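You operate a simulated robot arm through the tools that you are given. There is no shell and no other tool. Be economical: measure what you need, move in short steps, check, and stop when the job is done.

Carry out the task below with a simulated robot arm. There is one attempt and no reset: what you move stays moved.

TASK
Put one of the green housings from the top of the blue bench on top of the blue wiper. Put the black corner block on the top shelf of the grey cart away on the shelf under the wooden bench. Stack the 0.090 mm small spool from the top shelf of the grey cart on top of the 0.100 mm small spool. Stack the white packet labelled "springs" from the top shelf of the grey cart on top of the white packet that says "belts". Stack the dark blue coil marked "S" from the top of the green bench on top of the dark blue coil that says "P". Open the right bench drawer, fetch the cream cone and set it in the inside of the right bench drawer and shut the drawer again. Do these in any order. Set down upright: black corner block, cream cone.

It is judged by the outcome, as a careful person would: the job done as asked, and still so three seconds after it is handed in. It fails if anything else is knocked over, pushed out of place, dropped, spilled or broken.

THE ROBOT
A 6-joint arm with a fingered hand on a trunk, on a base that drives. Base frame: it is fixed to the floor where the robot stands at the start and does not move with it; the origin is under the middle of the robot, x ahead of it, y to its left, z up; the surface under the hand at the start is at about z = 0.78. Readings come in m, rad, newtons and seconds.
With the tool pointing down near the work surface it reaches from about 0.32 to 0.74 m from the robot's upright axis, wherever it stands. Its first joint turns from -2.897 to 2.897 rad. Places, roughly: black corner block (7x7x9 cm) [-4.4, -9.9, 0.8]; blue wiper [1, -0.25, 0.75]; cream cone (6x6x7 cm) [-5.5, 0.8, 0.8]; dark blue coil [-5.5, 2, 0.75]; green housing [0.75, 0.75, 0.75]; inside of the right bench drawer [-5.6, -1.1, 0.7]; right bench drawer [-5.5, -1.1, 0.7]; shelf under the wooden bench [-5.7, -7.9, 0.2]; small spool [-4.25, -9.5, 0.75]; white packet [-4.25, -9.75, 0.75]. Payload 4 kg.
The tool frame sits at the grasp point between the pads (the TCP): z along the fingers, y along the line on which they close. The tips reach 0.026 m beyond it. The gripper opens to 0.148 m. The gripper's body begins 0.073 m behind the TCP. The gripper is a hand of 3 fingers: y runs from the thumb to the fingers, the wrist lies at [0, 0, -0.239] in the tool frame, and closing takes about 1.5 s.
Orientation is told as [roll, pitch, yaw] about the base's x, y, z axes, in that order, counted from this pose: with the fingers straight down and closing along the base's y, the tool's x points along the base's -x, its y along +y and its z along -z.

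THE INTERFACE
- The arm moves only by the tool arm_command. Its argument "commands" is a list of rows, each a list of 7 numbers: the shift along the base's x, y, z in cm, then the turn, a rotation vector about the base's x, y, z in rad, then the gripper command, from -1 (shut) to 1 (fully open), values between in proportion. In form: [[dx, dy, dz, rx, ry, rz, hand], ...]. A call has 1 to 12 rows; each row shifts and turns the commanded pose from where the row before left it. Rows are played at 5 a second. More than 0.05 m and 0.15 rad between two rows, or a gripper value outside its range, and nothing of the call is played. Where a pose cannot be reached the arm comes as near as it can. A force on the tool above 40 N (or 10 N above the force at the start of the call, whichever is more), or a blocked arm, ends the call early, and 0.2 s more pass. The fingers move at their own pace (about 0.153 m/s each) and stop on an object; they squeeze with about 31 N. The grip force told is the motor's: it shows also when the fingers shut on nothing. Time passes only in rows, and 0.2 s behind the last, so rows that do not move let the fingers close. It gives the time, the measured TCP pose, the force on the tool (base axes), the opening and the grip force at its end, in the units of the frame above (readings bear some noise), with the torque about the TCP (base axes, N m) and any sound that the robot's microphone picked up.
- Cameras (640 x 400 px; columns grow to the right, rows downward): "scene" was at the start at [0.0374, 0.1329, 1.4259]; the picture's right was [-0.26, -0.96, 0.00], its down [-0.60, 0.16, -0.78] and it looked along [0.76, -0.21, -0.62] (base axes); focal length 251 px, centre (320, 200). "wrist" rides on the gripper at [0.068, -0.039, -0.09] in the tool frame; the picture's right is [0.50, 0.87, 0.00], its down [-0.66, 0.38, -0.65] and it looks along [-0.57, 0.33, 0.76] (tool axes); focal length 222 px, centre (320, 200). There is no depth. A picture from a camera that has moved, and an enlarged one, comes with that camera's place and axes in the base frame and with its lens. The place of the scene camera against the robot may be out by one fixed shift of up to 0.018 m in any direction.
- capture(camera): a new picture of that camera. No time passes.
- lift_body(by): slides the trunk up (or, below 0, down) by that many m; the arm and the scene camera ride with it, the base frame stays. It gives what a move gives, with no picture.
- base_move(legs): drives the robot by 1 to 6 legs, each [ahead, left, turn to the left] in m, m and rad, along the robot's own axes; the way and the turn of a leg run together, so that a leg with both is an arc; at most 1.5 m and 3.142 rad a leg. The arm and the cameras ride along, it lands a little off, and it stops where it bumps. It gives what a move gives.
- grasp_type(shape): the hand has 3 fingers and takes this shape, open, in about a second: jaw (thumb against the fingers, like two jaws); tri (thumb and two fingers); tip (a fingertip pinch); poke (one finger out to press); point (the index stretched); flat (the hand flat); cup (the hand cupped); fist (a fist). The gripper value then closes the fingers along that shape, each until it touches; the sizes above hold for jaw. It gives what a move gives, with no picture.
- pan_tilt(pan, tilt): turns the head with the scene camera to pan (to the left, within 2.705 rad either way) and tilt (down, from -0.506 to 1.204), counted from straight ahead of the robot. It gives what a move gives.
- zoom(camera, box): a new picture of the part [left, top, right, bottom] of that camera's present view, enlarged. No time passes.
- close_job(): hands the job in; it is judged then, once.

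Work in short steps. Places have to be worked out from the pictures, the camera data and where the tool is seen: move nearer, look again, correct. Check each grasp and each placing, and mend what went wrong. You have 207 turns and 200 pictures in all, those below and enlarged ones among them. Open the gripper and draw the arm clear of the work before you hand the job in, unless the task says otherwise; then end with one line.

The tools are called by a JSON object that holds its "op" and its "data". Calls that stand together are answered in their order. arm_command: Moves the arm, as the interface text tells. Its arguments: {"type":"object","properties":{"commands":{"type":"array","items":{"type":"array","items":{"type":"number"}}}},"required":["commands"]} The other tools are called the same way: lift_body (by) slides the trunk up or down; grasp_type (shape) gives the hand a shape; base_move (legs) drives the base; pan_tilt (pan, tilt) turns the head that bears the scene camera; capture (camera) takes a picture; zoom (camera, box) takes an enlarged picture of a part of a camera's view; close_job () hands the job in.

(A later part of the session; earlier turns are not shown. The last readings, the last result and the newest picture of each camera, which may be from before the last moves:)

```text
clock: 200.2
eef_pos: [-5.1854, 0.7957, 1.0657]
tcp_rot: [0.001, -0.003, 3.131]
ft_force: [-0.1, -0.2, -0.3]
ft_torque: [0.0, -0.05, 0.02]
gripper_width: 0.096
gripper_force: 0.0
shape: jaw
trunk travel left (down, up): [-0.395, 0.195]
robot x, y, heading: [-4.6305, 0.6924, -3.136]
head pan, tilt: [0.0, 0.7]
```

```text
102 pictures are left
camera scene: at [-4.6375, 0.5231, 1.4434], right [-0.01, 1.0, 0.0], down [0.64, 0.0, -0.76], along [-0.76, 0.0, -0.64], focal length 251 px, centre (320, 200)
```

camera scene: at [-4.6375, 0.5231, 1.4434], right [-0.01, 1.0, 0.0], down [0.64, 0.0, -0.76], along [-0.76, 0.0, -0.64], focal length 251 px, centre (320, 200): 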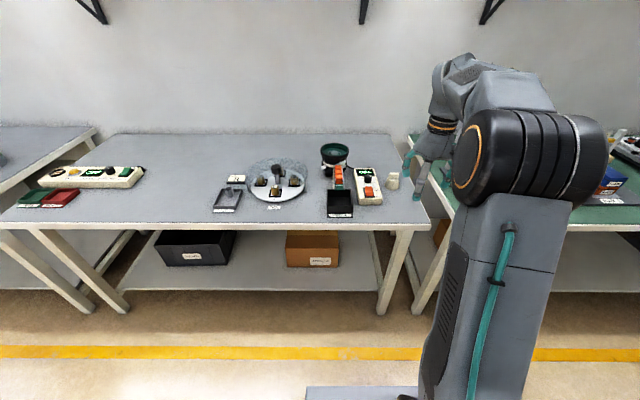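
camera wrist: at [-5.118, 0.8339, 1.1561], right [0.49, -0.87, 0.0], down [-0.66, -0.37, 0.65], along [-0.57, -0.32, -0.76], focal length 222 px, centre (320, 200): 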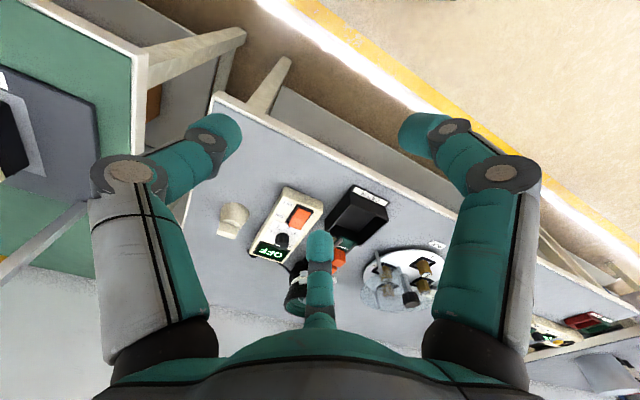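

{"op": "zoom", "data": {"camera": "wrist", "box": [200, 170, 340, 290]}}

{"op": "zoom", "data": {"camera": "scene", "box": [310, 130, 430, 230]}}

```text
3.33 times, centred on (270, 230) of wrist
camera zoom: at [-5.118, 0.8339, 1.1561], right [0.49, -0.87, 0.0], down [-0.66, -0.37, 0.65], along [-0.57, -0.32, -0.76], focal length 740 px, centre (487, 100)
```

zoom: 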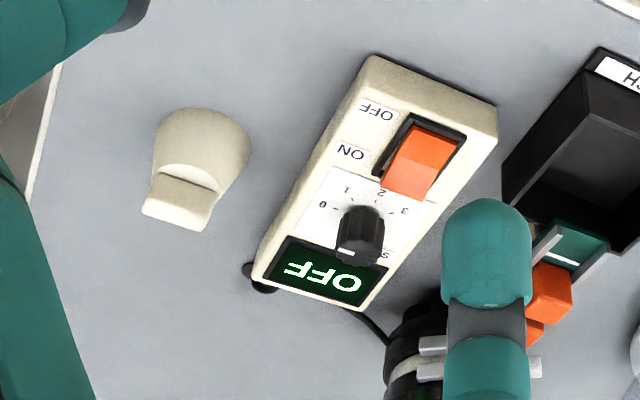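

```text
4.00 times, centred on (370, 180) of scene
camera zoom: at [-4.6375, 0.5231, 1.4434], right [-0.01, 1.0, 0.0], down [0.64, 0.0, -0.76], along [-0.76, 0.0, -0.64], focal length 1006 px, centre (120, 280)
```

zoom: 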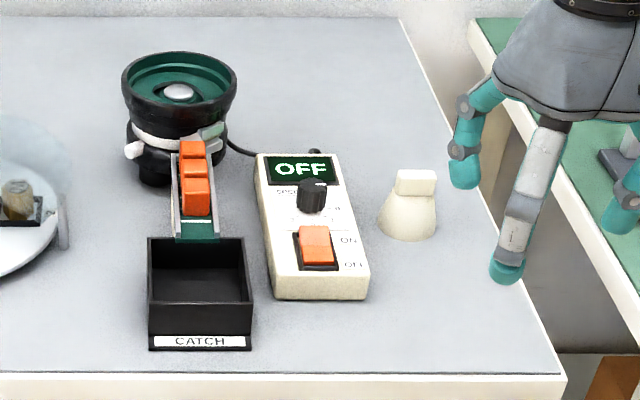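

The cone (a tapered base with a flat top tab) is at about (-5.522,0.83), with the switch box ~2 cm to its −y side. I drive 0.27 m closer.

{"op": "base_move", "data": {"legs": [[0.27, 0, 0]]}}

{"op": "capture", "data": {"camera": "wrist"}}

```text
clock: 202.0
eef_pos: [-5.4525, 0.7934, 1.0654]
tcp_rot: [0.001, -0.002, 3.135]
ft_force: [-0.3, 0.0, 0.6]
ft_torque: [-0.03, 0.0, -0.05]
gripper_width: 0.0961
gripper_force: 0.0
shape: jaw
trunk travel left (down, up): [-0.395, 0.195]
robot x, y, heading: [-4.8931, 0.6847, -3.133]
head pan, tilt: [0.0, 0.7]
```

```text
99 pictures are left
camera wrist: at [-5.3849, 0.8309, 1.1561], right [0.49, -0.87, 0.0], down [-0.66, -0.37, 0.65], along [-0.57, -0.32, -0.76], focal length 222 px, centre (320, 200)
```

wrist: 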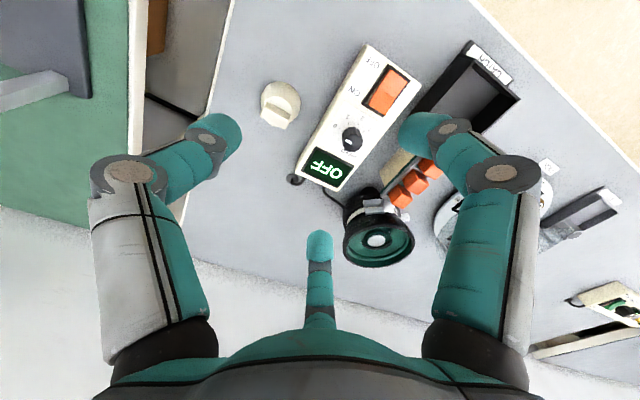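

Cone ≈ (-5.507,0.831). I move above it to z≈0.93.

{"op": "arm_command", "data": {"commands": [[-2.8, 1.9, 0, 0, 0, 0, 0.1], [-2.7, 1.9, -2, 0, 0, 0, 0.1], [0, 0, -4, 0, 0, 0, 0.1], [0, 0, -4, 0, 0, 0, 0.1], [0, 0, -3.5, 0, 0, 0, 0.1], [0, 0, 0, 0, 0, 0, 0.1]]}}

{"op": "capture", "data": {"camera": "wrist"}}

```text
clock: 203.4
eef_pos: [-5.5083, 0.8312, 0.9289]
tcp_rot: [0.001, 0.001, 3.134]
ft_force: [0.1, 0.3, 0.0]
ft_torque: [-0.01, -0.01, 0.02]
gripper_width: 0.0816
gripper_force: 0.0
shape: jaw
trunk travel left (down, up): [-0.395, 0.195]
robot x, y, heading: [-4.8928, 0.6889, -3.134]
head pan, tilt: [0.0, 0.7]
```

```text
98 pictures are left
camera wrist: at [-5.44, 0.8689, 1.0195], right [0.49, -0.87, 0.0], down [-0.66, -0.37, 0.65], along [-0.57, -0.32, -0.76], focal length 222 px, centre (320, 200)
```

wrist: 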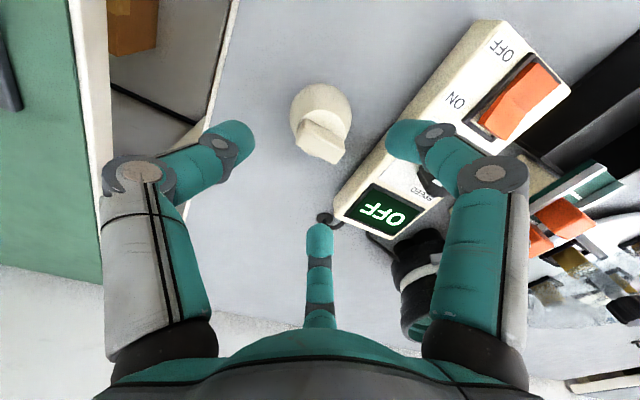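

Centre is (-5.512,0.828); the switch box side is at y≈0.775, so fingers clear. I descend to z≈0.825 and close.

{"op": "arm_command", "data": {"commands": [[-0.4, -0.3, -3, 0, 0, 0, 0.1], [0, 0, -3, 0, 0, 0, 0.1], [0, 0, -3, 0, 0, 0, 0.1], [0, 0, -1.4, 0, 0, 0, 0.1], [0, 0, 0, 0, 0, 0, -0.4], [0, 0, 0, 0, 0, 0, -1], [0, 0, 0, 0, 0, 0, -1], [0, 0, 0, 0, 0, 0, -1], [0, 0, 0, 0, 0, 0, -1]]}}

{"op": "capture", "data": {"camera": "wrist"}}

```text
clock: 205.4
eef_pos: [-5.5116, 0.8262, 0.827]
tcp_rot: [0.0, -0.003, 3.135]
ft_force: [-2.1, 0.2, 9.3]
ft_torque: [0.06, 0.02, 0.1]
gripper_width: 0.0515
gripper_force: 30.7
shape: jaw
trunk travel left (down, up): [-0.395, 0.195]
robot x, y, heading: [-4.8936, 0.6886, -3.133]
head pan, tilt: [0.0, 0.7]
```

```text
97 pictures are left
camera wrist: at [-5.4438, 0.8653, 0.9171], right [0.49, -0.87, 0.0], down [-0.66, -0.37, 0.65], along [-0.57, -0.32, -0.76], focal length 222 px, centre (320, 200)
```

wrist: 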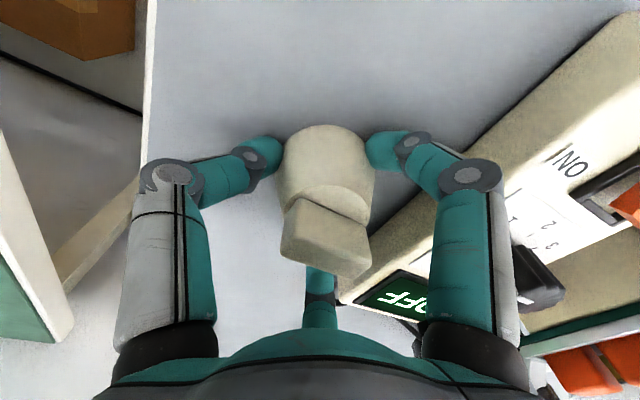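

Gripped at 0.0515 m. I lift slowly and check for slip.

{"op": "arm_command", "data": {"commands": [[0, 0, 1, 0, 0, 0, -1], [0, 0, 2, 0, 0, 0, -1], [0, 0, 3, 0, 0, 0, -1], [0, 0, 4, 0, 0, 0, -1], [0, 0, 4, 0, 0, 0, -1], [0, 0, 3, 0, 0, 0, -1]]}}

{"op": "capture", "data": {"camera": "wrist"}}

```text
clock: 206.8
eef_pos: [-5.511, 0.829, 0.996]
tcp_rot: [0.0, 0.0, 3.135]
ft_force: [0.4, 0.7, -0.5]
ft_torque: [-0.03, 0.0, -0.01]
gripper_width: 0.0514
gripper_force: 31.1
shape: jaw
trunk travel left (down, up): [-0.395, 0.195]
robot x, y, heading: [-4.8915, 0.6895, -3.135]
head pan, tilt: [0.0, 0.7]
```

```text
96 pictures are left
camera wrist: at [-5.4437, 0.8666, 1.0863], right [0.49, -0.87, 0.0], down [-0.66, -0.37, 0.65], along [-0.57, -0.32, -0.76], focal length 222 px, centre (320, 200)
```

wrist: 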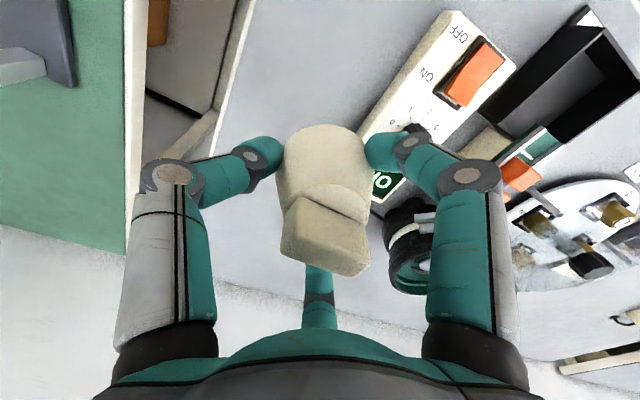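

Held firmly. I back off, drive to the open drawer, and stop short to look.

{"op": "base_move", "data": {"legs": [[-0.55, 0, 0], [0, 1.4, 0], [0, 0.46, 0]]}}

{"op": "capture", "data": {"camera": "scene"}}

{"op": "capture", "data": {"camera": "wrist"}}

```text
clock: 218.9
eef_pos: [-4.9798, -1.0098, 0.9953]
tcp_rot: [0.0, 0.0, 3.112]
ft_force: [0.7, 0.4, -1.3]
ft_torque: [0.0, 0.01, 0.01]
gripper_width: 0.0512
gripper_force: 30.8
shape: jaw
trunk travel left (down, up): [-0.395, 0.195]
robot x, y, heading: [-4.3669, -1.1663, 3.127]
head pan, tilt: [0.0, 0.7]
```

```text
95 pictures are left
camera scene: at [-4.378, -1.33, 1.4434], right [0.01, 1.0, 0.0], down [0.64, -0.01, -0.76], along [-0.76, 0.01, -0.64], focal length 251 px, centre (320, 200)
```

scene: 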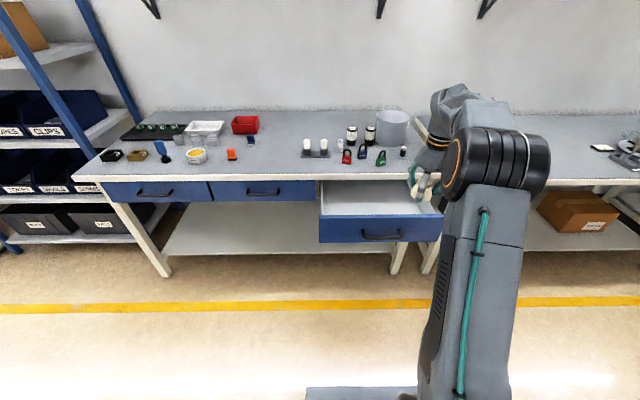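

```text
94 pictures are left
camera wrist: at [-4.9107, -0.9733, 1.0859], right [0.47, -0.88, 0.0], down [-0.67, -0.36, 0.65], along [-0.58, -0.31, -0.76], focal length 222 px, centre (320, 200)
```

wrist: 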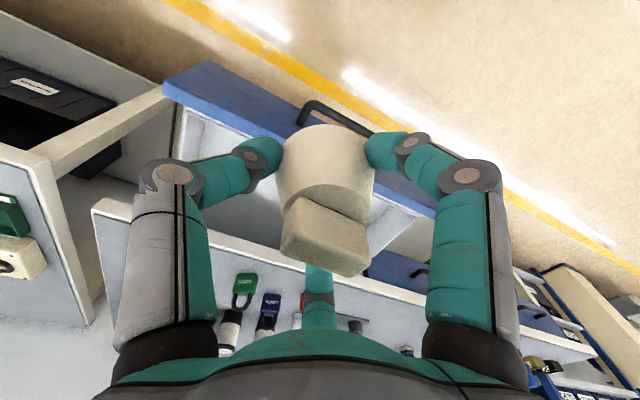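

{"op": "zoom", "data": {"camera": "scene", "box": [300, 130, 460, 270]}}

```text
2.86 times, centred on (380, 200) of scene
camera zoom: at [-4.378, -1.33, 1.4434], right [0.01, 1.0, 0.0], down [0.64, -0.01, -0.76], along [-0.76, 0.01, -0.64], focal length 718 px, centre (149, 200)
```

zoom: 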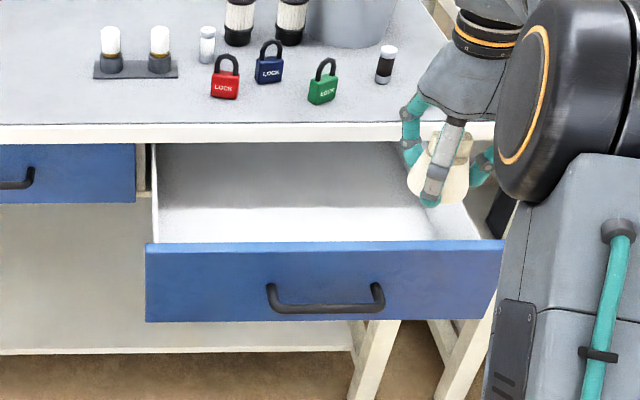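

The drawer is empty inside; visible interior is about x -5.07…-5.31, centre y≈-1.09. I drive forward 0.2 m and shift the hand to the middle.

{"op": "base_move", "data": {"legs": [[0.2, 0, 0]]}}

{"op": "arm_command", "data": {"commands": [[0, -2, 0, 0, 0, 0.03, -1], [0, -2, 0, 0, 0, 0, -1], [0, -2, 0, 0, 0, 0, -1], [0, -2, 0, 0, 0, 0, -1], [0, 0, 0, 0, 0, 0, -1]]}}

{"op": "capture", "data": {"camera": "scene"}}

{"op": "capture", "data": {"camera": "wrist"}}

```text
clock: 220.5
eef_pos: [-5.1781, -1.0068, 0.995]
tcp_rot: [0.0, 0.001, 3.11]
ft_force: [0.5, 0.5, -0.2]
ft_torque: [0.04, 0.02, -0.01]
gripper_width: 0.0514
gripper_force: 30.7
shape: jaw
trunk travel left (down, up): [-0.395, 0.195]
robot x, y, heading: [-4.5631, -1.1618, 3.129]
head pan, tilt: [0.0, 0.7]
```

```text
clock: 221.7
eef_pos: [-5.1776, -1.0856, 0.9965]
tcp_rot: [-0.001, -0.002, 3.143]
ft_force: [0.1, -0.9, -0.4]
ft_torque: [0.0, -0.01, 0.03]
gripper_width: 0.0512
gripper_force: 31.1
shape: jaw
trunk travel left (down, up): [-0.395, 0.195]
robot x, y, heading: [-4.5647, -1.1608, 3.129]
head pan, tilt: [0.0, 0.7]
```

```text
92 pictures are left
camera scene: at [-4.5777, -1.3273, 1.4433], right [0.02, 1.0, 0.0], down [0.64, -0.01, -0.76], along [-0.76, 0.01, -0.64], focal length 251 px, centre (320, 200)
```

scene: 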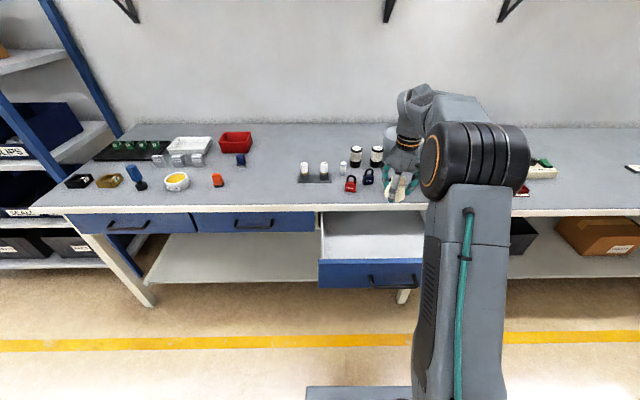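

```text
91 pictures are left
camera wrist: at [-5.1104, -1.0476, 1.0861], right [0.5, -0.87, 0.0], down [-0.65, -0.38, 0.65], along [-0.57, -0.33, -0.76], focal length 222 px, centre (320, 200)
```

wrist: 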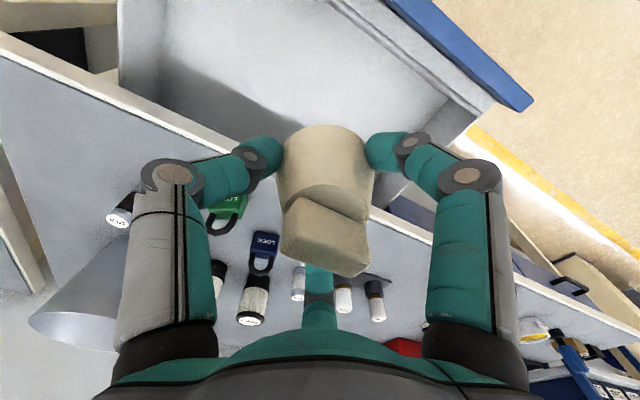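

Visible interior spans x -5.09…-5.31, so I centre on x=-5.20 and lower into the drawer in steps.

{"op": "arm_command", "data": {"commands": [[-2.2, 0, 0, 0, 0, 0, -1], [0, 0, -4, 0, 0, 0, -1], [0, 0, -4, 0, 0, 0, -1], [0, 0, -4, 0, 0, 0, -1], [0, 0, -4, 0, 0, 0, -1], [0, 0, -4, 0, 0, 0, -1], [0, 0, -2, 0, 0, 0, -1], [0, 0, 0, 0, 0, 0, -1]]}}

{"op": "capture", "data": {"camera": "wrist"}}

{"op": "zoom", "data": {"camera": "scene", "box": [300, 130, 460, 300]}}

```text
clock: 223.5
eef_pos: [-5.2008, -1.0845, 0.7721]
tcp_rot: [0.0, 0.0, 3.141]
ft_force: [-1.0, -0.5, -0.7]
ft_torque: [0.01, -0.03, 0.03]
gripper_width: 0.0508
gripper_force: 30.7
shape: jaw
trunk travel left (down, up): [-0.395, 0.195]
robot x, y, heading: [-4.5648, -1.1578, 3.12]
head pan, tilt: [0.0, 0.7]
```

```text
90 pictures are left
camera wrist: at [-5.1328, -1.0458, 0.8632], right [0.5, -0.87, 0.0], down [-0.66, -0.38, 0.65], along [-0.57, -0.33, -0.76], focal length 222 px, centre (320, 200)
```

wrist: 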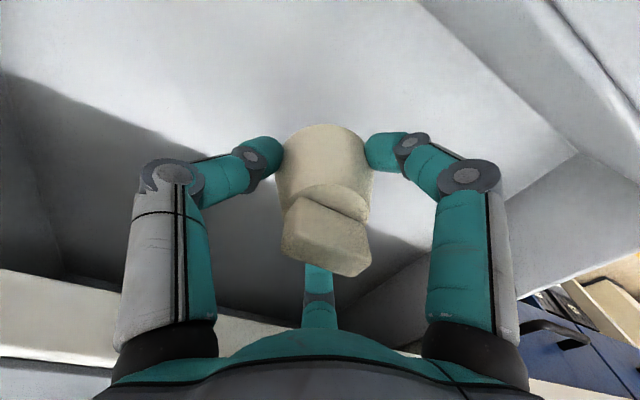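

```text
2.35 times, centred on (380, 215) of scene
camera zoom: at [-4.5778, -1.3271, 1.4434], right [0.02, 1.0, 0.0], down [0.64, -0.01, -0.76], along [-0.76, 0.01, -0.64], focal length 592 px, centre (179, 165)
```

zoom: 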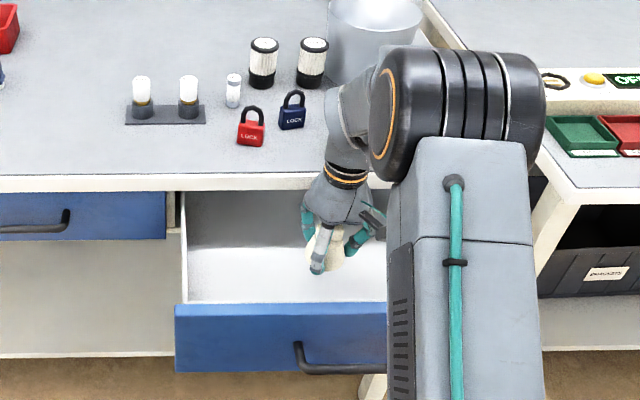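

Positioned well inside the drawer opening. I lower gradually until the floor is felt.

{"op": "arm_command", "data": {"commands": [[0, 0, -1.5, 0, 0, 0, -1], [0, 0, -1.5, 0, 0, 0, -1], [0, 0, -1, 0, 0, 0, -1], [0, 0, -0.5, 0, 0, 0, -1], [0, 0, -0.5, 0, 0, 0, -1], [0, 0, 0, 0, 0, 0, -1]]}}

{"op": "capture", "data": {"camera": "wrist"}}

```text
clock: 224.9
eef_pos: [-5.2012, -1.0861, 0.7252]
tcp_rot: [-0.001, 0.0, 3.14]
ft_force: [-0.4, 0.8, -1.5]
ft_torque: [0.0, 0.0, -0.03]
gripper_width: 0.0509
gripper_force: 30.4
shape: jaw
trunk travel left (down, up): [-0.395, 0.195]
robot x, y, heading: [-4.5659, -1.1615, 3.125]
head pan, tilt: [0.0, 0.7]
```

```text
88 pictures are left
camera wrist: at [-5.133, -1.0469, 0.8156], right [0.5, -0.87, 0.0], down [-0.66, -0.38, 0.65], along [-0.57, -0.33, -0.76], focal length 222 px, centre (320, 200)
```

wrist: 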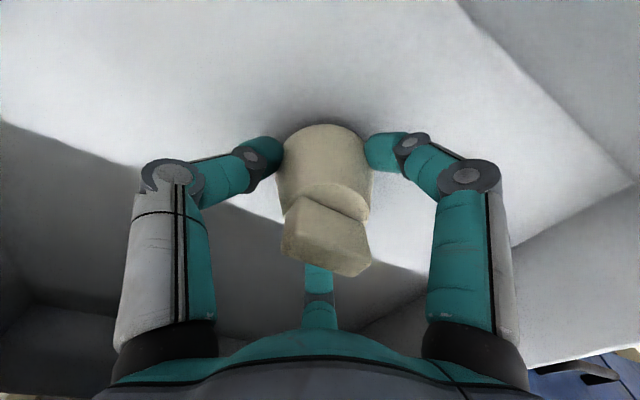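

Shadow contact is close. A few smaller steps.

{"op": "arm_command", "data": {"commands": [[0, 0, -0.4, 0, 0, 0, -1], [0, 0, -0.4, 0, 0, 0, -1], [0, 0, -0.4, 0, 0, 0, -1], [0, 0, -0.4, 0, 0, 0, -1], [0, 0, -0.4, 0, 0, 0, -1], [0, 0, 0, 0, 0, 0, -1]]}}

```text
clock: 226.3
eef_pos: [-5.2011, -1.0859, 0.707]
tcp_rot: [0.001, -0.005, 3.141]
ft_force: [-1.8, 0.4, 22.3]
ft_torque: [-0.06, -0.09, 0.05]
gripper_width: 0.0513
gripper_force: 30.9
shape: jaw
trunk travel left (down, up): [-0.395, 0.195]
robot x, y, heading: [-4.5614, -1.1623, 3.127]
head pan, tilt: [0.0, 0.7]
```

Contact (22 N). I ease off 2 mm, open moderately, and rise straight up.

{"op": "arm_command", "data": {"commands": [[0, 0, 0.2, 0, 0, 0, -1], [0, 0, 0, 0, 0, 0, -0.2], [0, 0, 0, 0, 0, 0, 0.0], [0, 0, 0, 0, 0, 0, 0.05], [0, 0, 2, 0, 0, 0, 0.05], [0, 0, 3, 0, 0, 0, 0.05], [0, 0, 4, 0, 0, 0, 0.05], [0, 0, 5, 0, 0, 0, 0.05], [0, 0, 5, 0, 0, 0, 0.05], [0, 0, 4, 0, 0, 0, 0.05]]}}

{"op": "capture", "data": {"camera": "wrist"}}

```text
clock: 228.5
eef_pos: [-5.201, -1.0865, 0.9394]
tcp_rot: [0.0, 0.001, 3.141]
ft_force: [-0.4, -0.4, 0.7]
ft_torque: [0.0, 0.01, 0.0]
gripper_width: 0.0772
gripper_force: 0.1
shape: jaw
trunk travel left (down, up): [-0.395, 0.195]
robot x, y, heading: [-4.569, -1.1617, 3.125]
head pan, tilt: [0.0, 0.7]
```

```text
87 pictures are left
camera wrist: at [-5.1338, -1.0469, 1.0298], right [0.5, -0.87, 0.0], down [-0.66, -0.38, 0.65], along [-0.57, -0.33, -0.76], focal length 222 px, centre (320, 200)
```

wrist: 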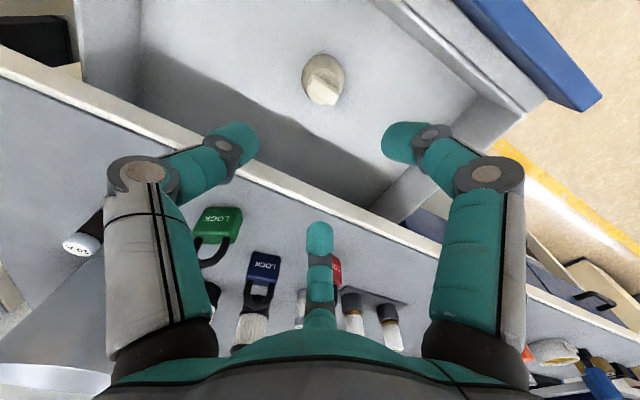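

The cone stands upright in the drawer. To shut it I'll push the drawer face with closed fingers: back off, lower the trunk, and pitch the hand forward as before, aimed beside the handle (y≈-1.20, z≈0.70).

{"op": "base_move", "data": {"legs": [[-0.45, 0, 0]]}}

{"op": "lift_body", "data": {"by": -0.35}}

{"op": "arm_command", "data": {"commands": [[-1.4, -1.6, 1.6, 0, 0.1243, 0, -1], [-1.4, -1.6, 1.6, 0, 0.1243, 0, -1], [-1.4, -1.6, 1.6, 0, 0.1243, 0, -1], [-1.4, -1.6, 1.6, 0, 0.1243, 0, -1], [-1.4, -1.6, 1.6, 0, 0.1243, 0, -1], [-1.4, -1.6, 1.6, 0, 0.1243, 0, -1], [-1.4, -1.6, 1.6, 0, 0.1243, 0, -1], [0, 0, 0, 0, 0, 0, -1]]}}

{"op": "capture", "data": {"camera": "wrist"}}

{"op": "capture", "data": {"camera": "scene"}}

```text
clock: 231.2
eef_pos: [-4.7552, -1.0944, 0.9383]
tcp_rot: [0.001, 0.001, -3.135]
ft_force: [-0.1, -0.6, -0.3]
ft_torque: [0.02, 0.02, -0.02]
gripper_width: 0.0773
gripper_force: 0.1
shape: jaw
trunk travel left (down, up): [-0.395, 0.195]
robot x, y, heading: [-4.1191, -1.1694, 3.128]
head pan, tilt: [0.0, 0.7]
```

```text
clock: 234.6
eef_pos: [-4.7546, -1.0955, 0.5887]
tcp_rot: [-0.001, 0.0, -3.136]
ft_force: [0.8, -0.5, -0.2]
ft_torque: [0.01, 0.01, 0.01]
gripper_width: 0.0771
gripper_force: 0.0
shape: jaw
trunk travel left (down, up): [-0.045, 0.545]
robot x, y, heading: [-4.1212, -1.1636, 3.128]
head pan, tilt: [0.0, 0.7]
```

```text
clock: 236.4
eef_pos: [-4.8505, -1.2079, 0.7008]
tcp_rot: [-0.006, -0.871, -3.136]
ft_force: [-0.2, 0.0, -0.2]
ft_torque: [-0.03, -0.01, -0.01]
gripper_width: 0.0001
gripper_force: 31.0
shape: jaw
trunk travel left (down, up): [-0.045, 0.545]
robot x, y, heading: [-4.1162, -1.1685, 3.129]
head pan, tilt: [0.0, 0.7]
```

```text
86 pictures are left
camera wrist: at [-4.7386, -1.1679, 0.7072], right [0.32, -0.86, -0.39], down [0.08, -0.38, 0.92], along [-0.94, -0.33, -0.05], focal length 222 px, centre (320, 200)
```

wrist: 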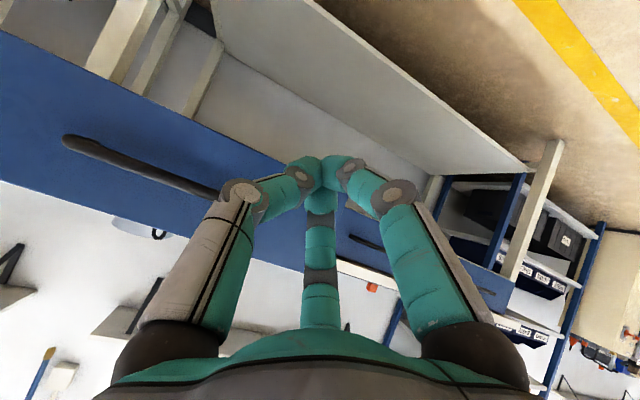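

```text
85 pictures are left
camera scene: at [-4.1295, -1.333, 1.0934], right [0.01, 1.0, 0.0], down [0.64, -0.01, -0.76], along [-0.76, 0.01, -0.64], focal length 251 px, centre (320, 200)
```

scene: 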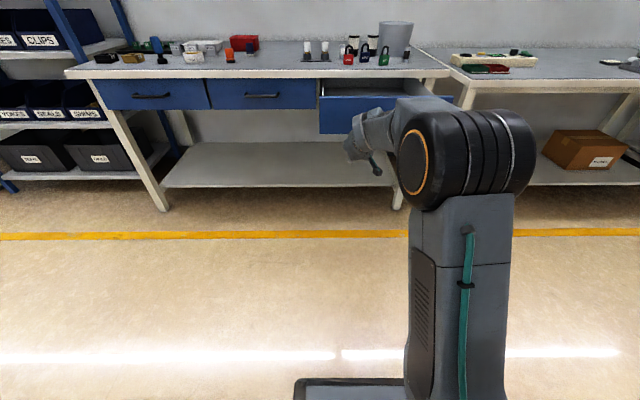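

Aligned beside the handle. I raise 1 cm and drive forward in stages to push the drawer.

{"op": "arm_command", "data": {"commands": [[0, 0, 1, 0, 0, 0, -1], [0, 0, 0, 0, 0, 0, -1]]}}

{"op": "base_move", "data": {"legs": [[0.2, 0, 0], [0.1, 0, 0]]}}

{"op": "capture", "data": {"camera": "wrist"}}

{"op": "capture", "data": {"camera": "scene"}}

```text
clock: 237.0
eef_pos: [-4.8518, -1.2081, 0.7103]
tcp_rot: [-0.006, -0.873, -3.134]
ft_force: [0.8, -0.2, -0.9]
ft_torque: [0.01, 0.0, -0.02]
gripper_width: 0.0001
gripper_force: 30.7
shape: jaw
trunk travel left (down, up): [-0.045, 0.545]
robot x, y, heading: [-4.1161, -1.1688, 3.131]
head pan, tilt: [0.0, 0.7]
```

```text
clock: 239.4
eef_pos: [-5.1486, -1.2025, 0.7106]
tcp_rot: [-0.005, -0.871, -3.136]
ft_force: [0.4, 0.1, 0.5]
ft_torque: [-0.02, -0.03, 0.0]
gripper_width: 0.0
gripper_force: 31.5
shape: jaw
trunk travel left (down, up): [-0.045, 0.545]
robot x, y, heading: [-4.4148, -1.1604, 3.124]
head pan, tilt: [0.0, 0.7]
```

```text
84 pictures are left
camera wrist: at [-5.0357, -1.1639, 0.7173], right [0.32, -0.86, -0.39], down [0.08, -0.38, 0.92], along [-0.94, -0.33, -0.06], focal length 222 px, centre (320, 200)
```

wrist: 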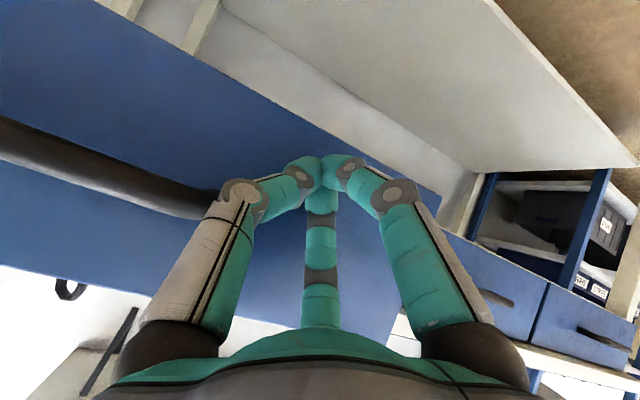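

```text
83 pictures are left
camera scene: at [-4.426, -1.3299, 1.0934], right [0.01, 1.0, 0.0], down [0.64, -0.01, -0.76], along [-0.76, 0.01, -0.64], focal length 251 px, centre (320, 200)
```

scene: 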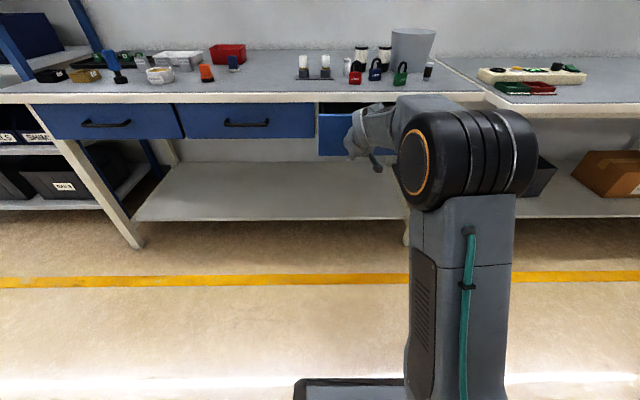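

The drawer is moving in. I push another 0.12 m with the base, then finish with the arm.

{"op": "base_move", "data": {"legs": [[0.12, 0, 0]]}}

{"op": "arm_command", "data": {"commands": [[-1, 0, 0, 0, 0, 0, -1], [-1, 0, 0, 0, 0, 0, -1], [-1, 0, 0, 0, 0, 0, -1], [0, 0, 0, 0, 0, 0, -1]]}}

{"op": "capture", "data": {"camera": "scene"}}

```text
clock: 240.6
eef_pos: [-5.2699, -1.2, 0.7109]
tcp_rot: [-0.005, -0.872, -3.139]
ft_force: [0.0, 0.2, 0.1]
ft_torque: [0.01, 0.02, -0.06]
gripper_width: 0.0001
gripper_force: 31.0
shape: jaw
trunk travel left (down, up): [-0.045, 0.545]
robot x, y, heading: [-4.5358, -1.1584, 3.127]
head pan, tilt: [0.0, 0.7]
```

```text
clock: 241.3
eef_pos: [-5.2901, -1.1987, 0.7089]
tcp_rot: [-0.001, -0.861, 3.135]
ft_force: [21.8, 1.5, 5.1]
ft_torque: [0.07, -0.14, -0.06]
gripper_width: 0.0
gripper_force: 31.3
shape: jaw
trunk travel left (down, up): [-0.045, 0.545]
robot x, y, heading: [-4.537, -1.1643, 3.126]
head pan, tilt: [0.0, 0.7]
stopped in row 3: the force on the tool passed its limit at 56 N (the readings are from after the stop); the commanded pose is now the measured one
```

```text
82 pictures are left
camera scene: at [-4.5452, -1.3281, 1.0936], right [0.02, 1.0, 0.0], down [0.64, -0.01, -0.77], along [-0.77, 0.01, -0.64], focal length 251 px, centre (320, 200)
```

scene: 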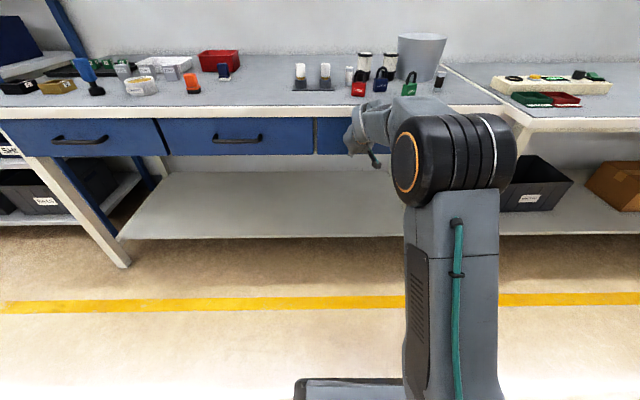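

Hard stop reached, the drawer looks flush. I back off and inspect.

{"op": "base_move", "data": {"legs": [[-0.45, 0, 0]]}}

{"op": "zoom", "data": {"camera": "scene", "box": [80, 20, 480, 250]}}

{"op": "capture", "data": {"camera": "wrist"}}

```text
clock: 244.1
eef_pos: [-4.8425, -1.2028, 0.7091]
tcp_rot: [-0.002, -0.86, 3.13]
ft_force: [0.1, 0.3, 0.2]
ft_torque: [-0.02, -0.01, 0.02]
gripper_width: 0.0
gripper_force: 31.3
shape: jaw
trunk travel left (down, up): [-0.045, 0.545]
robot x, y, heading: [-4.0866, -1.1701, 3.119]
head pan, tilt: [0.0, 0.7]
```

```text
1.60 times, centred on (280, 135) of scene
camera zoom: at [-4.098, -1.3358, 1.0934], right [0.02, 1.0, 0.0], down [0.64, -0.01, -0.76], along [-0.76, 0.02, -0.64], focal length 402 px, centre (384, 304)
```

zoom: 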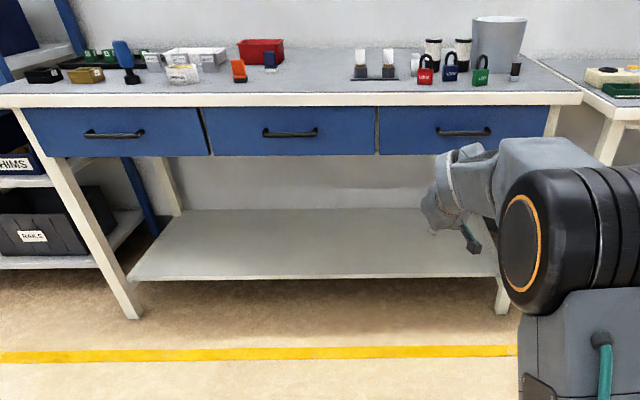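

```text
80 pictures are left
camera wrist: at [-4.7282, -1.1649, 0.7157], right [0.32, -0.87, -0.38], down [0.06, -0.38, 0.92], along [-0.95, -0.32, -0.06], focal length 222 px, centre (320, 200)
```

wrist: 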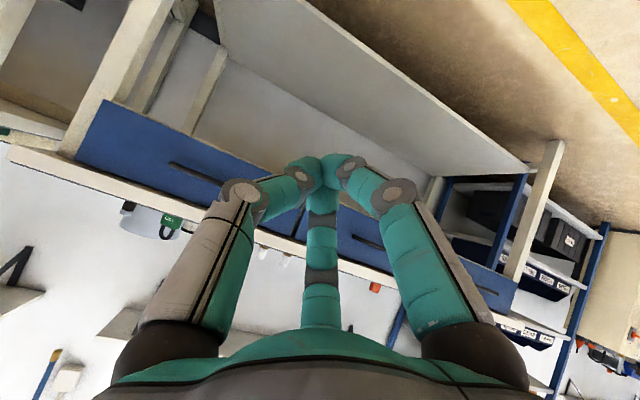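

Drawer is shut flush with its neighbours. I put the hand back down, raise the trunk, and look along −y for the route to the grey cart.

{"op": "arm_command", "data": {"commands": [[2, 1, 0, 0, -0.123, 0, -0.5], [2, 1, 0, 0, -0.123, 0, -0.3], [2, 1, 0, 0, -0.123, 0, 0], [2, 1, 0, 0, -0.123, 0, 0], [2, 1, 1, 0, -0.123, 0, 0], [2, 1, 1, 0, -0.123, 0, 0], [2, 1, 1, 0, -0.123, 0, 0], [0, 0, 0, 0, 0, 0, 0]]}}

{"op": "lift_body", "data": {"by": 0.35}}

{"op": "pan_tilt", "data": {"pan": 1.5, "tilt": 0.25}}

{"op": "capture", "data": {"camera": "scene"}}

```text
clock: 245.8
eef_pos: [-4.7016, -1.1306, 0.7413]
tcp_rot: [-0.009, 0.003, 3.136]
ft_force: [-0.4, -0.1, -0.2]
ft_torque: [-0.03, 0.0, 0.0]
gripper_width: 0.0738
gripper_force: 0.0
shape: jaw
trunk travel left (down, up): [-0.045, 0.545]
robot x, y, heading: [-4.0814, -1.1684, 3.12]
head pan, tilt: [0.0, 0.7]
```

```text
clock: 249.3
eef_pos: [-4.7013, -1.131, 1.0903]
tcp_rot: [-0.009, 0.001, 3.135]
ft_force: [-0.3, 0.5, 0.2]
ft_torque: [0.01, -0.02, 0.04]
gripper_width: 0.0737
gripper_force: 0.0
shape: jaw
trunk travel left (down, up): [-0.395, 0.195]
robot x, y, heading: [-4.0843, -1.1679, 3.119]
head pan, tilt: [0.0, 0.7]
```

```text
clock: 250.9
eef_pos: [-4.701, -1.1312, 1.0903]
tcp_rot: [-0.009, 0.001, 3.133]
ft_force: [0.1, -0.3, -0.4]
ft_torque: [0.0, 0.0, 0.03]
gripper_width: 0.0736
gripper_force: 0.1
shape: jaw
trunk travel left (down, up): [-0.395, 0.195]
robot x, y, heading: [-4.0819, -1.1744, 3.122]
head pan, tilt: [1.499, 0.25]
```

```text
79 pictures are left
camera scene: at [-4.0217, -1.4305, 1.4842], right [-1.0, 0.09, 0.0], down [0.02, 0.25, -0.97], along [-0.09, -0.96, -0.25], focal length 251 px, centre (320, 200)
```

scene: 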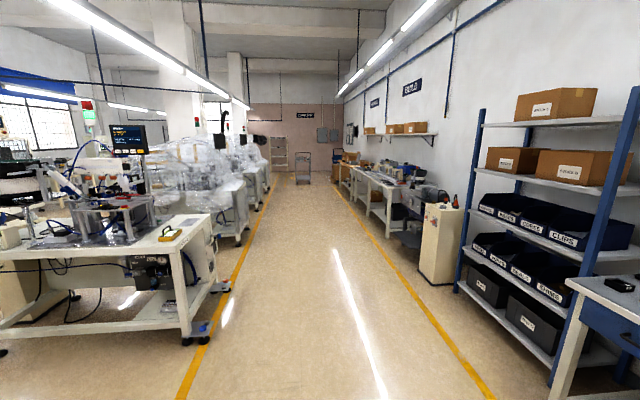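

The aisle (x≈-3.4…-5.0) is clear to the cart at its end. I turn left to face −y and drive 6 m.

{"op": "base_move", "data": {"legs": [[0, 0, 1.591], [1.5, -0.05, 0], [1.4, 0, 0], [1.4, 0, 0], [1.4, 0, 0]]}}

{"op": "pan_tilt", "data": {"pan": 0.0, "tilt": 0.4}}

{"op": "capture", "data": {"camera": "scene"}}

{"op": "pan_tilt", "data": {"pan": -1.0, "tilt": 0.5}}

{"op": "capture", "data": {"camera": "scene"}}

```text
refused: leg 2 is longer than a leg can be; nothing moved
```

```text
clock: 252.5
eef_pos: [-4.7015, -1.1311, 1.089]
tcp_rot: [-0.009, 0.002, 3.135]
ft_force: [0.8, -0.5, 0.7]
ft_torque: [0.04, 0.01, -0.03]
gripper_width: 0.0735
gripper_force: 0.0
shape: jaw
trunk travel left (down, up): [-0.395, 0.195]
robot x, y, heading: [-4.0834, -1.168, 3.119]
head pan, tilt: [0.0, 0.4]
```

```text
78 pictures are left
camera scene: at [-4.1057, -1.3357, 1.4702], right [0.02, 1.0, 0.0], down [0.39, -0.01, -0.92], along [-0.92, 0.02, -0.39], focal length 251 px, centre (320, 200)
```

scene: 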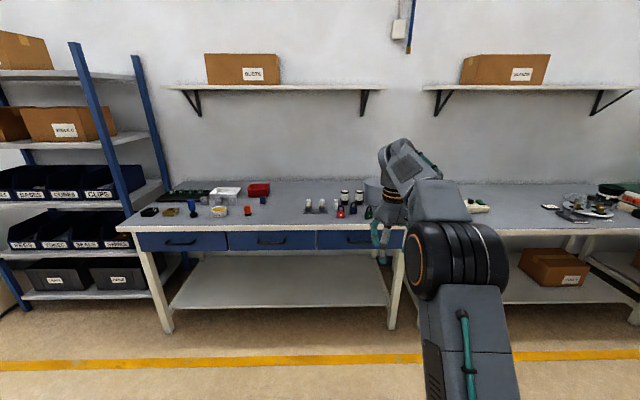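

```text
clock: 253.7
eef_pos: [-4.7024, -1.1314, 1.0916]
tcp_rot: [-0.01, 0.002, 3.136]
ft_force: [-0.7, 0.0, 0.1]
ft_torque: [-0.02, -0.04, 0.03]
gripper_width: 0.0734
gripper_force: 0.0
shape: jaw
trunk travel left (down, up): [-0.395, 0.195]
robot x, y, heading: [-4.0865, -1.1671, 3.119]
head pan, tilt: [-1.0, 0.499]
```

```text
77 pictures are left
camera scene: at [-4.0608, -1.26, 1.4611], right [0.85, 0.52, 0.0], down [0.25, -0.41, -0.88], along [-0.46, 0.75, -0.48], focal length 251 px, centre (320, 200)
```

scene: 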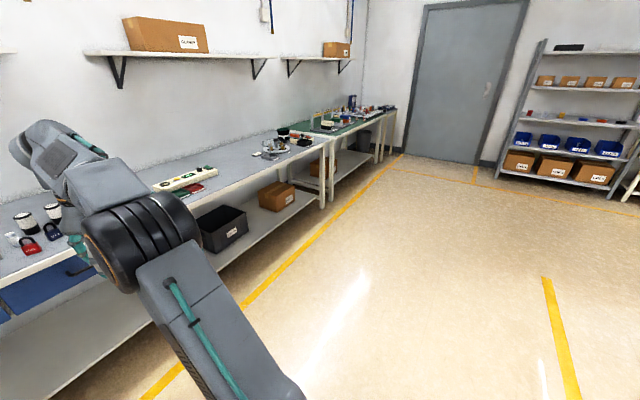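

Leg was slightly over 1.5 m; resend with shorter legs.

{"op": "base_move", "data": {"legs": [[0, 0, 1.591], [1.4, -0.05, 0], [1.4, -0.05, 0], [1.4, 0, 0], [1.4, 0, 0]]}}

{"op": "pan_tilt", "data": {"pan": 0.0, "tilt": 0.4}}

{"op": "capture", "data": {"camera": "scene"}}

```text
clock: 284.5
eef_pos: [-3.9341, -7.4028, 1.092]
tcp_rot: [-0.009, 0.002, -1.513]
ft_force: [-0.2, 0.8, 0.1]
ft_torque: [-0.02, -0.02, -0.03]
gripper_width: 0.0736
gripper_force: 0.1
shape: jaw
trunk travel left (down, up): [-0.395, 0.195]
robot x, y, heading: [-3.938, -6.785, -1.529]
head pan, tilt: [-1.0, 0.499]
```

```text
clock: 285.8
eef_pos: [-3.935, -7.404, 1.0913]
tcp_rot: [-0.008, 0.002, -1.513]
ft_force: [0.7, -0.2, 0.3]
ft_torque: [0.01, 0.0, -0.02]
gripper_width: 0.0737
gripper_force: 0.1
shape: jaw
trunk travel left (down, up): [-0.395, 0.195]
robot x, y, heading: [-3.9346, -6.7851, -1.529]
head pan, tilt: [0.0, 0.4]
```

```text
76 pictures are left
camera scene: at [-3.7586, -6.8155, 1.4702], right [-1.0, -0.04, 0.0], down [-0.02, 0.39, -0.92], along [0.04, -0.92, -0.39], focal length 251 px, centre (320, 200)
```

scene: 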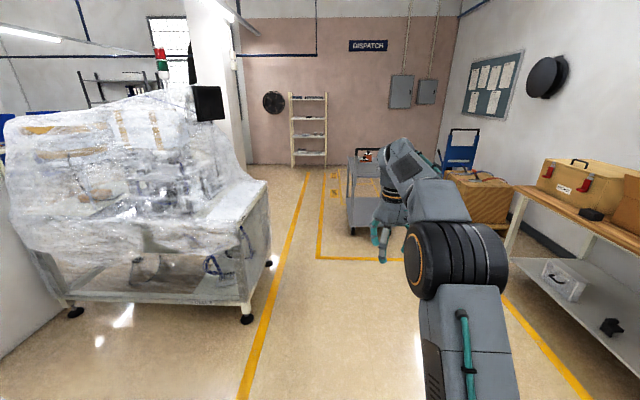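

The grey cart is ahead and the wooden bench is on the right. I correct heading and approach to ~0.9 m from the cart.

{"op": "base_move", "data": {"legs": [[0, 0, -0.042], [1.4, -0.21, 0], [0.2, 0, 0]]}}

{"op": "pan_tilt", "data": {"pan": 0.0, "tilt": 0.7}}

{"op": "capture", "data": {"camera": "scene"}}

{"op": "capture", "data": {"camera": "wrist"}}

```text
clock: 294.5
eef_pos: [-4.1407, -9.0068, 1.0903]
tcp_rot: [-0.008, 0.002, -1.536]
ft_force: [-0.3, 0.1, -1.9]
ft_torque: [-0.03, 0.03, 0.04]
gripper_width: 0.0735
gripper_force: 0.1
shape: jaw
trunk travel left (down, up): [-0.395, 0.195]
robot x, y, heading: [-4.1262, -8.3878, -1.548]
head pan, tilt: [0.0, 0.4]
```

```text
clock: 295.3
eef_pos: [-4.1394, -9.0062, 1.0903]
tcp_rot: [-0.009, 0.001, -1.536]
ft_force: [0.2, -0.2, -0.2]
ft_torque: [0.02, -0.03, 0.01]
gripper_width: 0.0737
gripper_force: 0.0
shape: jaw
trunk travel left (down, up): [-0.395, 0.195]
robot x, y, heading: [-4.1252, -8.3876, -1.552]
head pan, tilt: [0.0, 0.7]
```

```text
75 pictures are left
camera scene: at [-3.9515, -8.4159, 1.4434], right [-1.0, -0.02, 0.0], down [-0.01, 0.64, -0.77], along [0.02, -0.77, -0.64], focal length 251 px, centre (320, 200)
```

scene: 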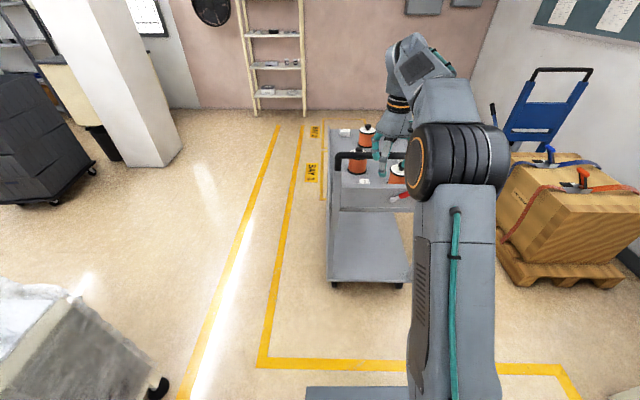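

```text
74 pictures are left
camera wrist: at [-4.1814, -8.9409, 1.1815], right [0.85, 0.53, -0.01], down [0.41, -0.64, 0.65], along [0.34, -0.55, -0.76], focal length 222 px, centre (320, 200)
```

wrist: 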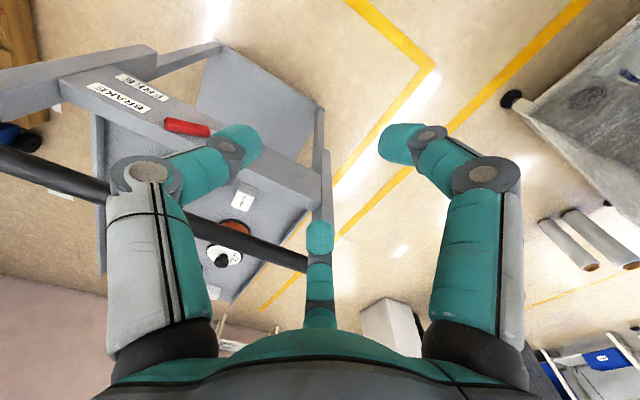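

The cart has a push handle at this end, so I'd rather work from its east side. I zoom in on the cart first.

{"op": "zoom", "data": {"camera": "scene", "box": [310, 110, 430, 300]}}

{"op": "base_move", "data": {"legs": [[0, 0.8, 0], [1.0, 0, 0], [0, 0, -1.59]]}}

{"op": "capture", "data": {"camera": "scene"}}

```text
2.11 times, centred on (370, 205) of scene
camera zoom: at [-3.9515, -8.4159, 1.4434], right [-1.0, -0.02, 0.0], down [-0.01, 0.64, -0.77], along [0.02, -0.77, -0.64], focal length 529 px, centre (215, 190)
```

zoom: 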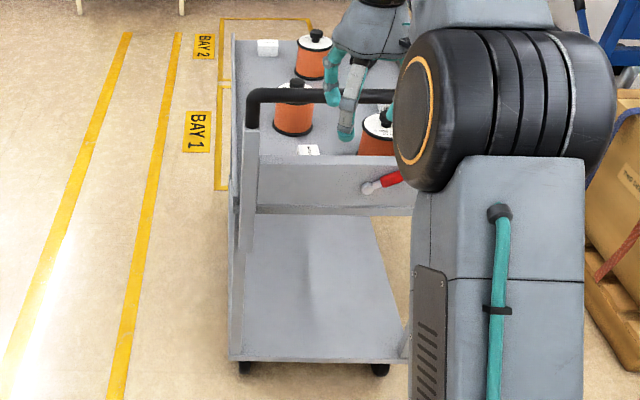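

```text
clock: 298.6
eef_pos: [-3.5147, -8.9851, 1.0906]
tcp_rot: [-0.007, 0.004, -1.547]
ft_force: [-0.1, 0.6, 0.1]
ft_torque: [-0.01, 0.04, 0.0]
gripper_width: 0.0738
gripper_force: 0.0
shape: jaw
trunk travel left (down, up): [-0.395, 0.195]
robot x, y, heading: [-3.4961, -8.3645, -1.562]
head pan, tilt: [0.0, 0.7]
stopped in leg 1: the robot was blocked; the commanded pose is now the measured one
```

```text
72 pictures are left
camera scene: at [-3.3192, -8.3963, 1.4433], right [-1.0, -0.01, 0.0], down [-0.01, 0.64, -0.76], along [0.01, -0.76, -0.64], focal length 251 px, centre (320, 200)
```

scene: 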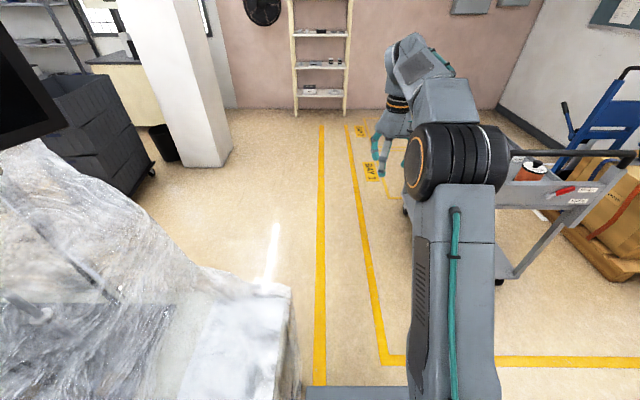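

Blocked by the wrapped machine on the left. The arm axis sits on the robot's right side, so I'll stay facing −y, drive beside the cart and reach over to the right. First raise the trunk, then sidestep slightly and go forward.

{"op": "lift_body", "data": {"by": 0.17}}

{"op": "base_move", "data": {"legs": [[0, -0.07, 0], [1.18, 0, 0]]}}

{"op": "pan_tilt", "data": {"pan": -1.2, "tilt": 0.9}}

{"op": "capture", "data": {"camera": "scene"}}

```text
clock: 300.5
eef_pos: [-3.515, -8.9848, 1.2593]
tcp_rot: [-0.007, 0.006, -1.546]
ft_force: [-0.5, -0.5, 0.6]
ft_torque: [-0.01, -0.05, -0.01]
gripper_width: 0.0735
gripper_force: 0.0
shape: jaw
trunk travel left (down, up): [-0.565, 0.025]
robot x, y, heading: [-3.495, -8.3662, -1.565]
head pan, tilt: [0.0, 0.7]
```

```text
clock: 307.1
eef_pos: [-3.5627, -10.1683, 1.2594]
tcp_rot: [-0.006, 0.005, -1.538]
ft_force: [0.1, 1.4, 0.9]
ft_torque: [-0.01, -0.02, -0.01]
gripper_width: 0.0737
gripper_force: 0.0
shape: jaw
trunk travel left (down, up): [-0.565, 0.025]
robot x, y, heading: [-3.5495, -9.5516, -1.551]
head pan, tilt: [0.0, 0.7]
```

```text
clock: 308.6
eef_pos: [-3.5634, -10.1671, 1.2596]
tcp_rot: [-0.007, 0.005, -1.538]
ft_force: [0.3, -0.1, -0.2]
ft_torque: [0.0, 0.01, -0.01]
gripper_width: 0.0739
gripper_force: 0.0
shape: jaw
trunk travel left (down, up): [-0.565, 0.025]
robot x, y, heading: [-3.5507, -9.5523, -1.553]
head pan, tilt: [-1.201, 0.901]
```

```text
71 pictures are left
camera scene: at [-3.4445, -9.5215, 1.5972], right [-0.38, 0.93, 0.0], down [0.73, 0.3, -0.62], along [-0.58, -0.23, -0.78], focal length 251 px, centre (320, 200)
```

scene: 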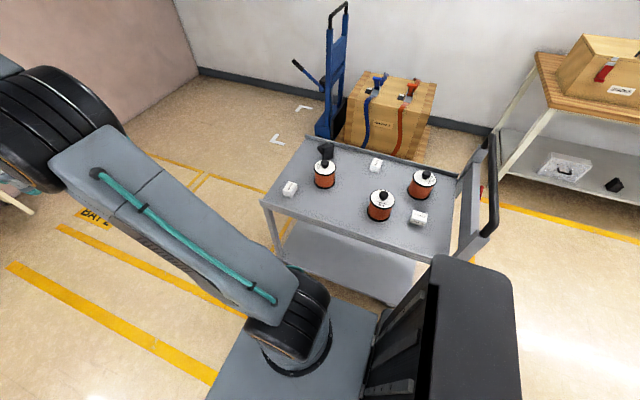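

{"op": "zoom", "data": {"camera": "scene", "box": [255, 130, 465, 260]}}

{"op": "zoom", "data": {"camera": "scene", "box": [480, 40, 640, 220]}}

```text
3.05 times, centred on (360, 195) of scene
camera zoom: at [-3.4445, -9.5215, 1.5972], right [-0.38, 0.93, 0.0], down [0.73, 0.3, -0.62], along [-0.58, -0.23, -0.78], focal length 766 px, centre (198, 215)
```

zoom: 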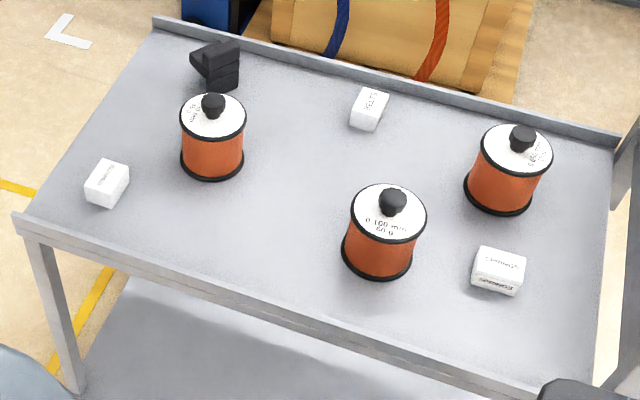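

```text
2.22 times, centred on (560, 130) of scene
camera zoom: at [-3.4445, -9.5215, 1.5972], right [-0.38, 0.93, 0.0], down [0.73, 0.3, -0.62], along [-0.58, -0.23, -0.78], focal length 559 px, centre (-213, 356)
```

zoom: 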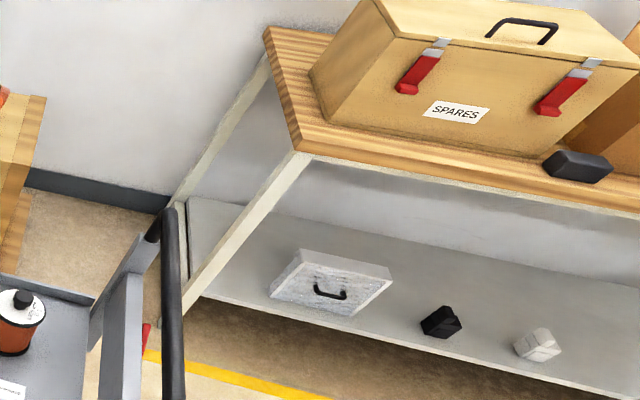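

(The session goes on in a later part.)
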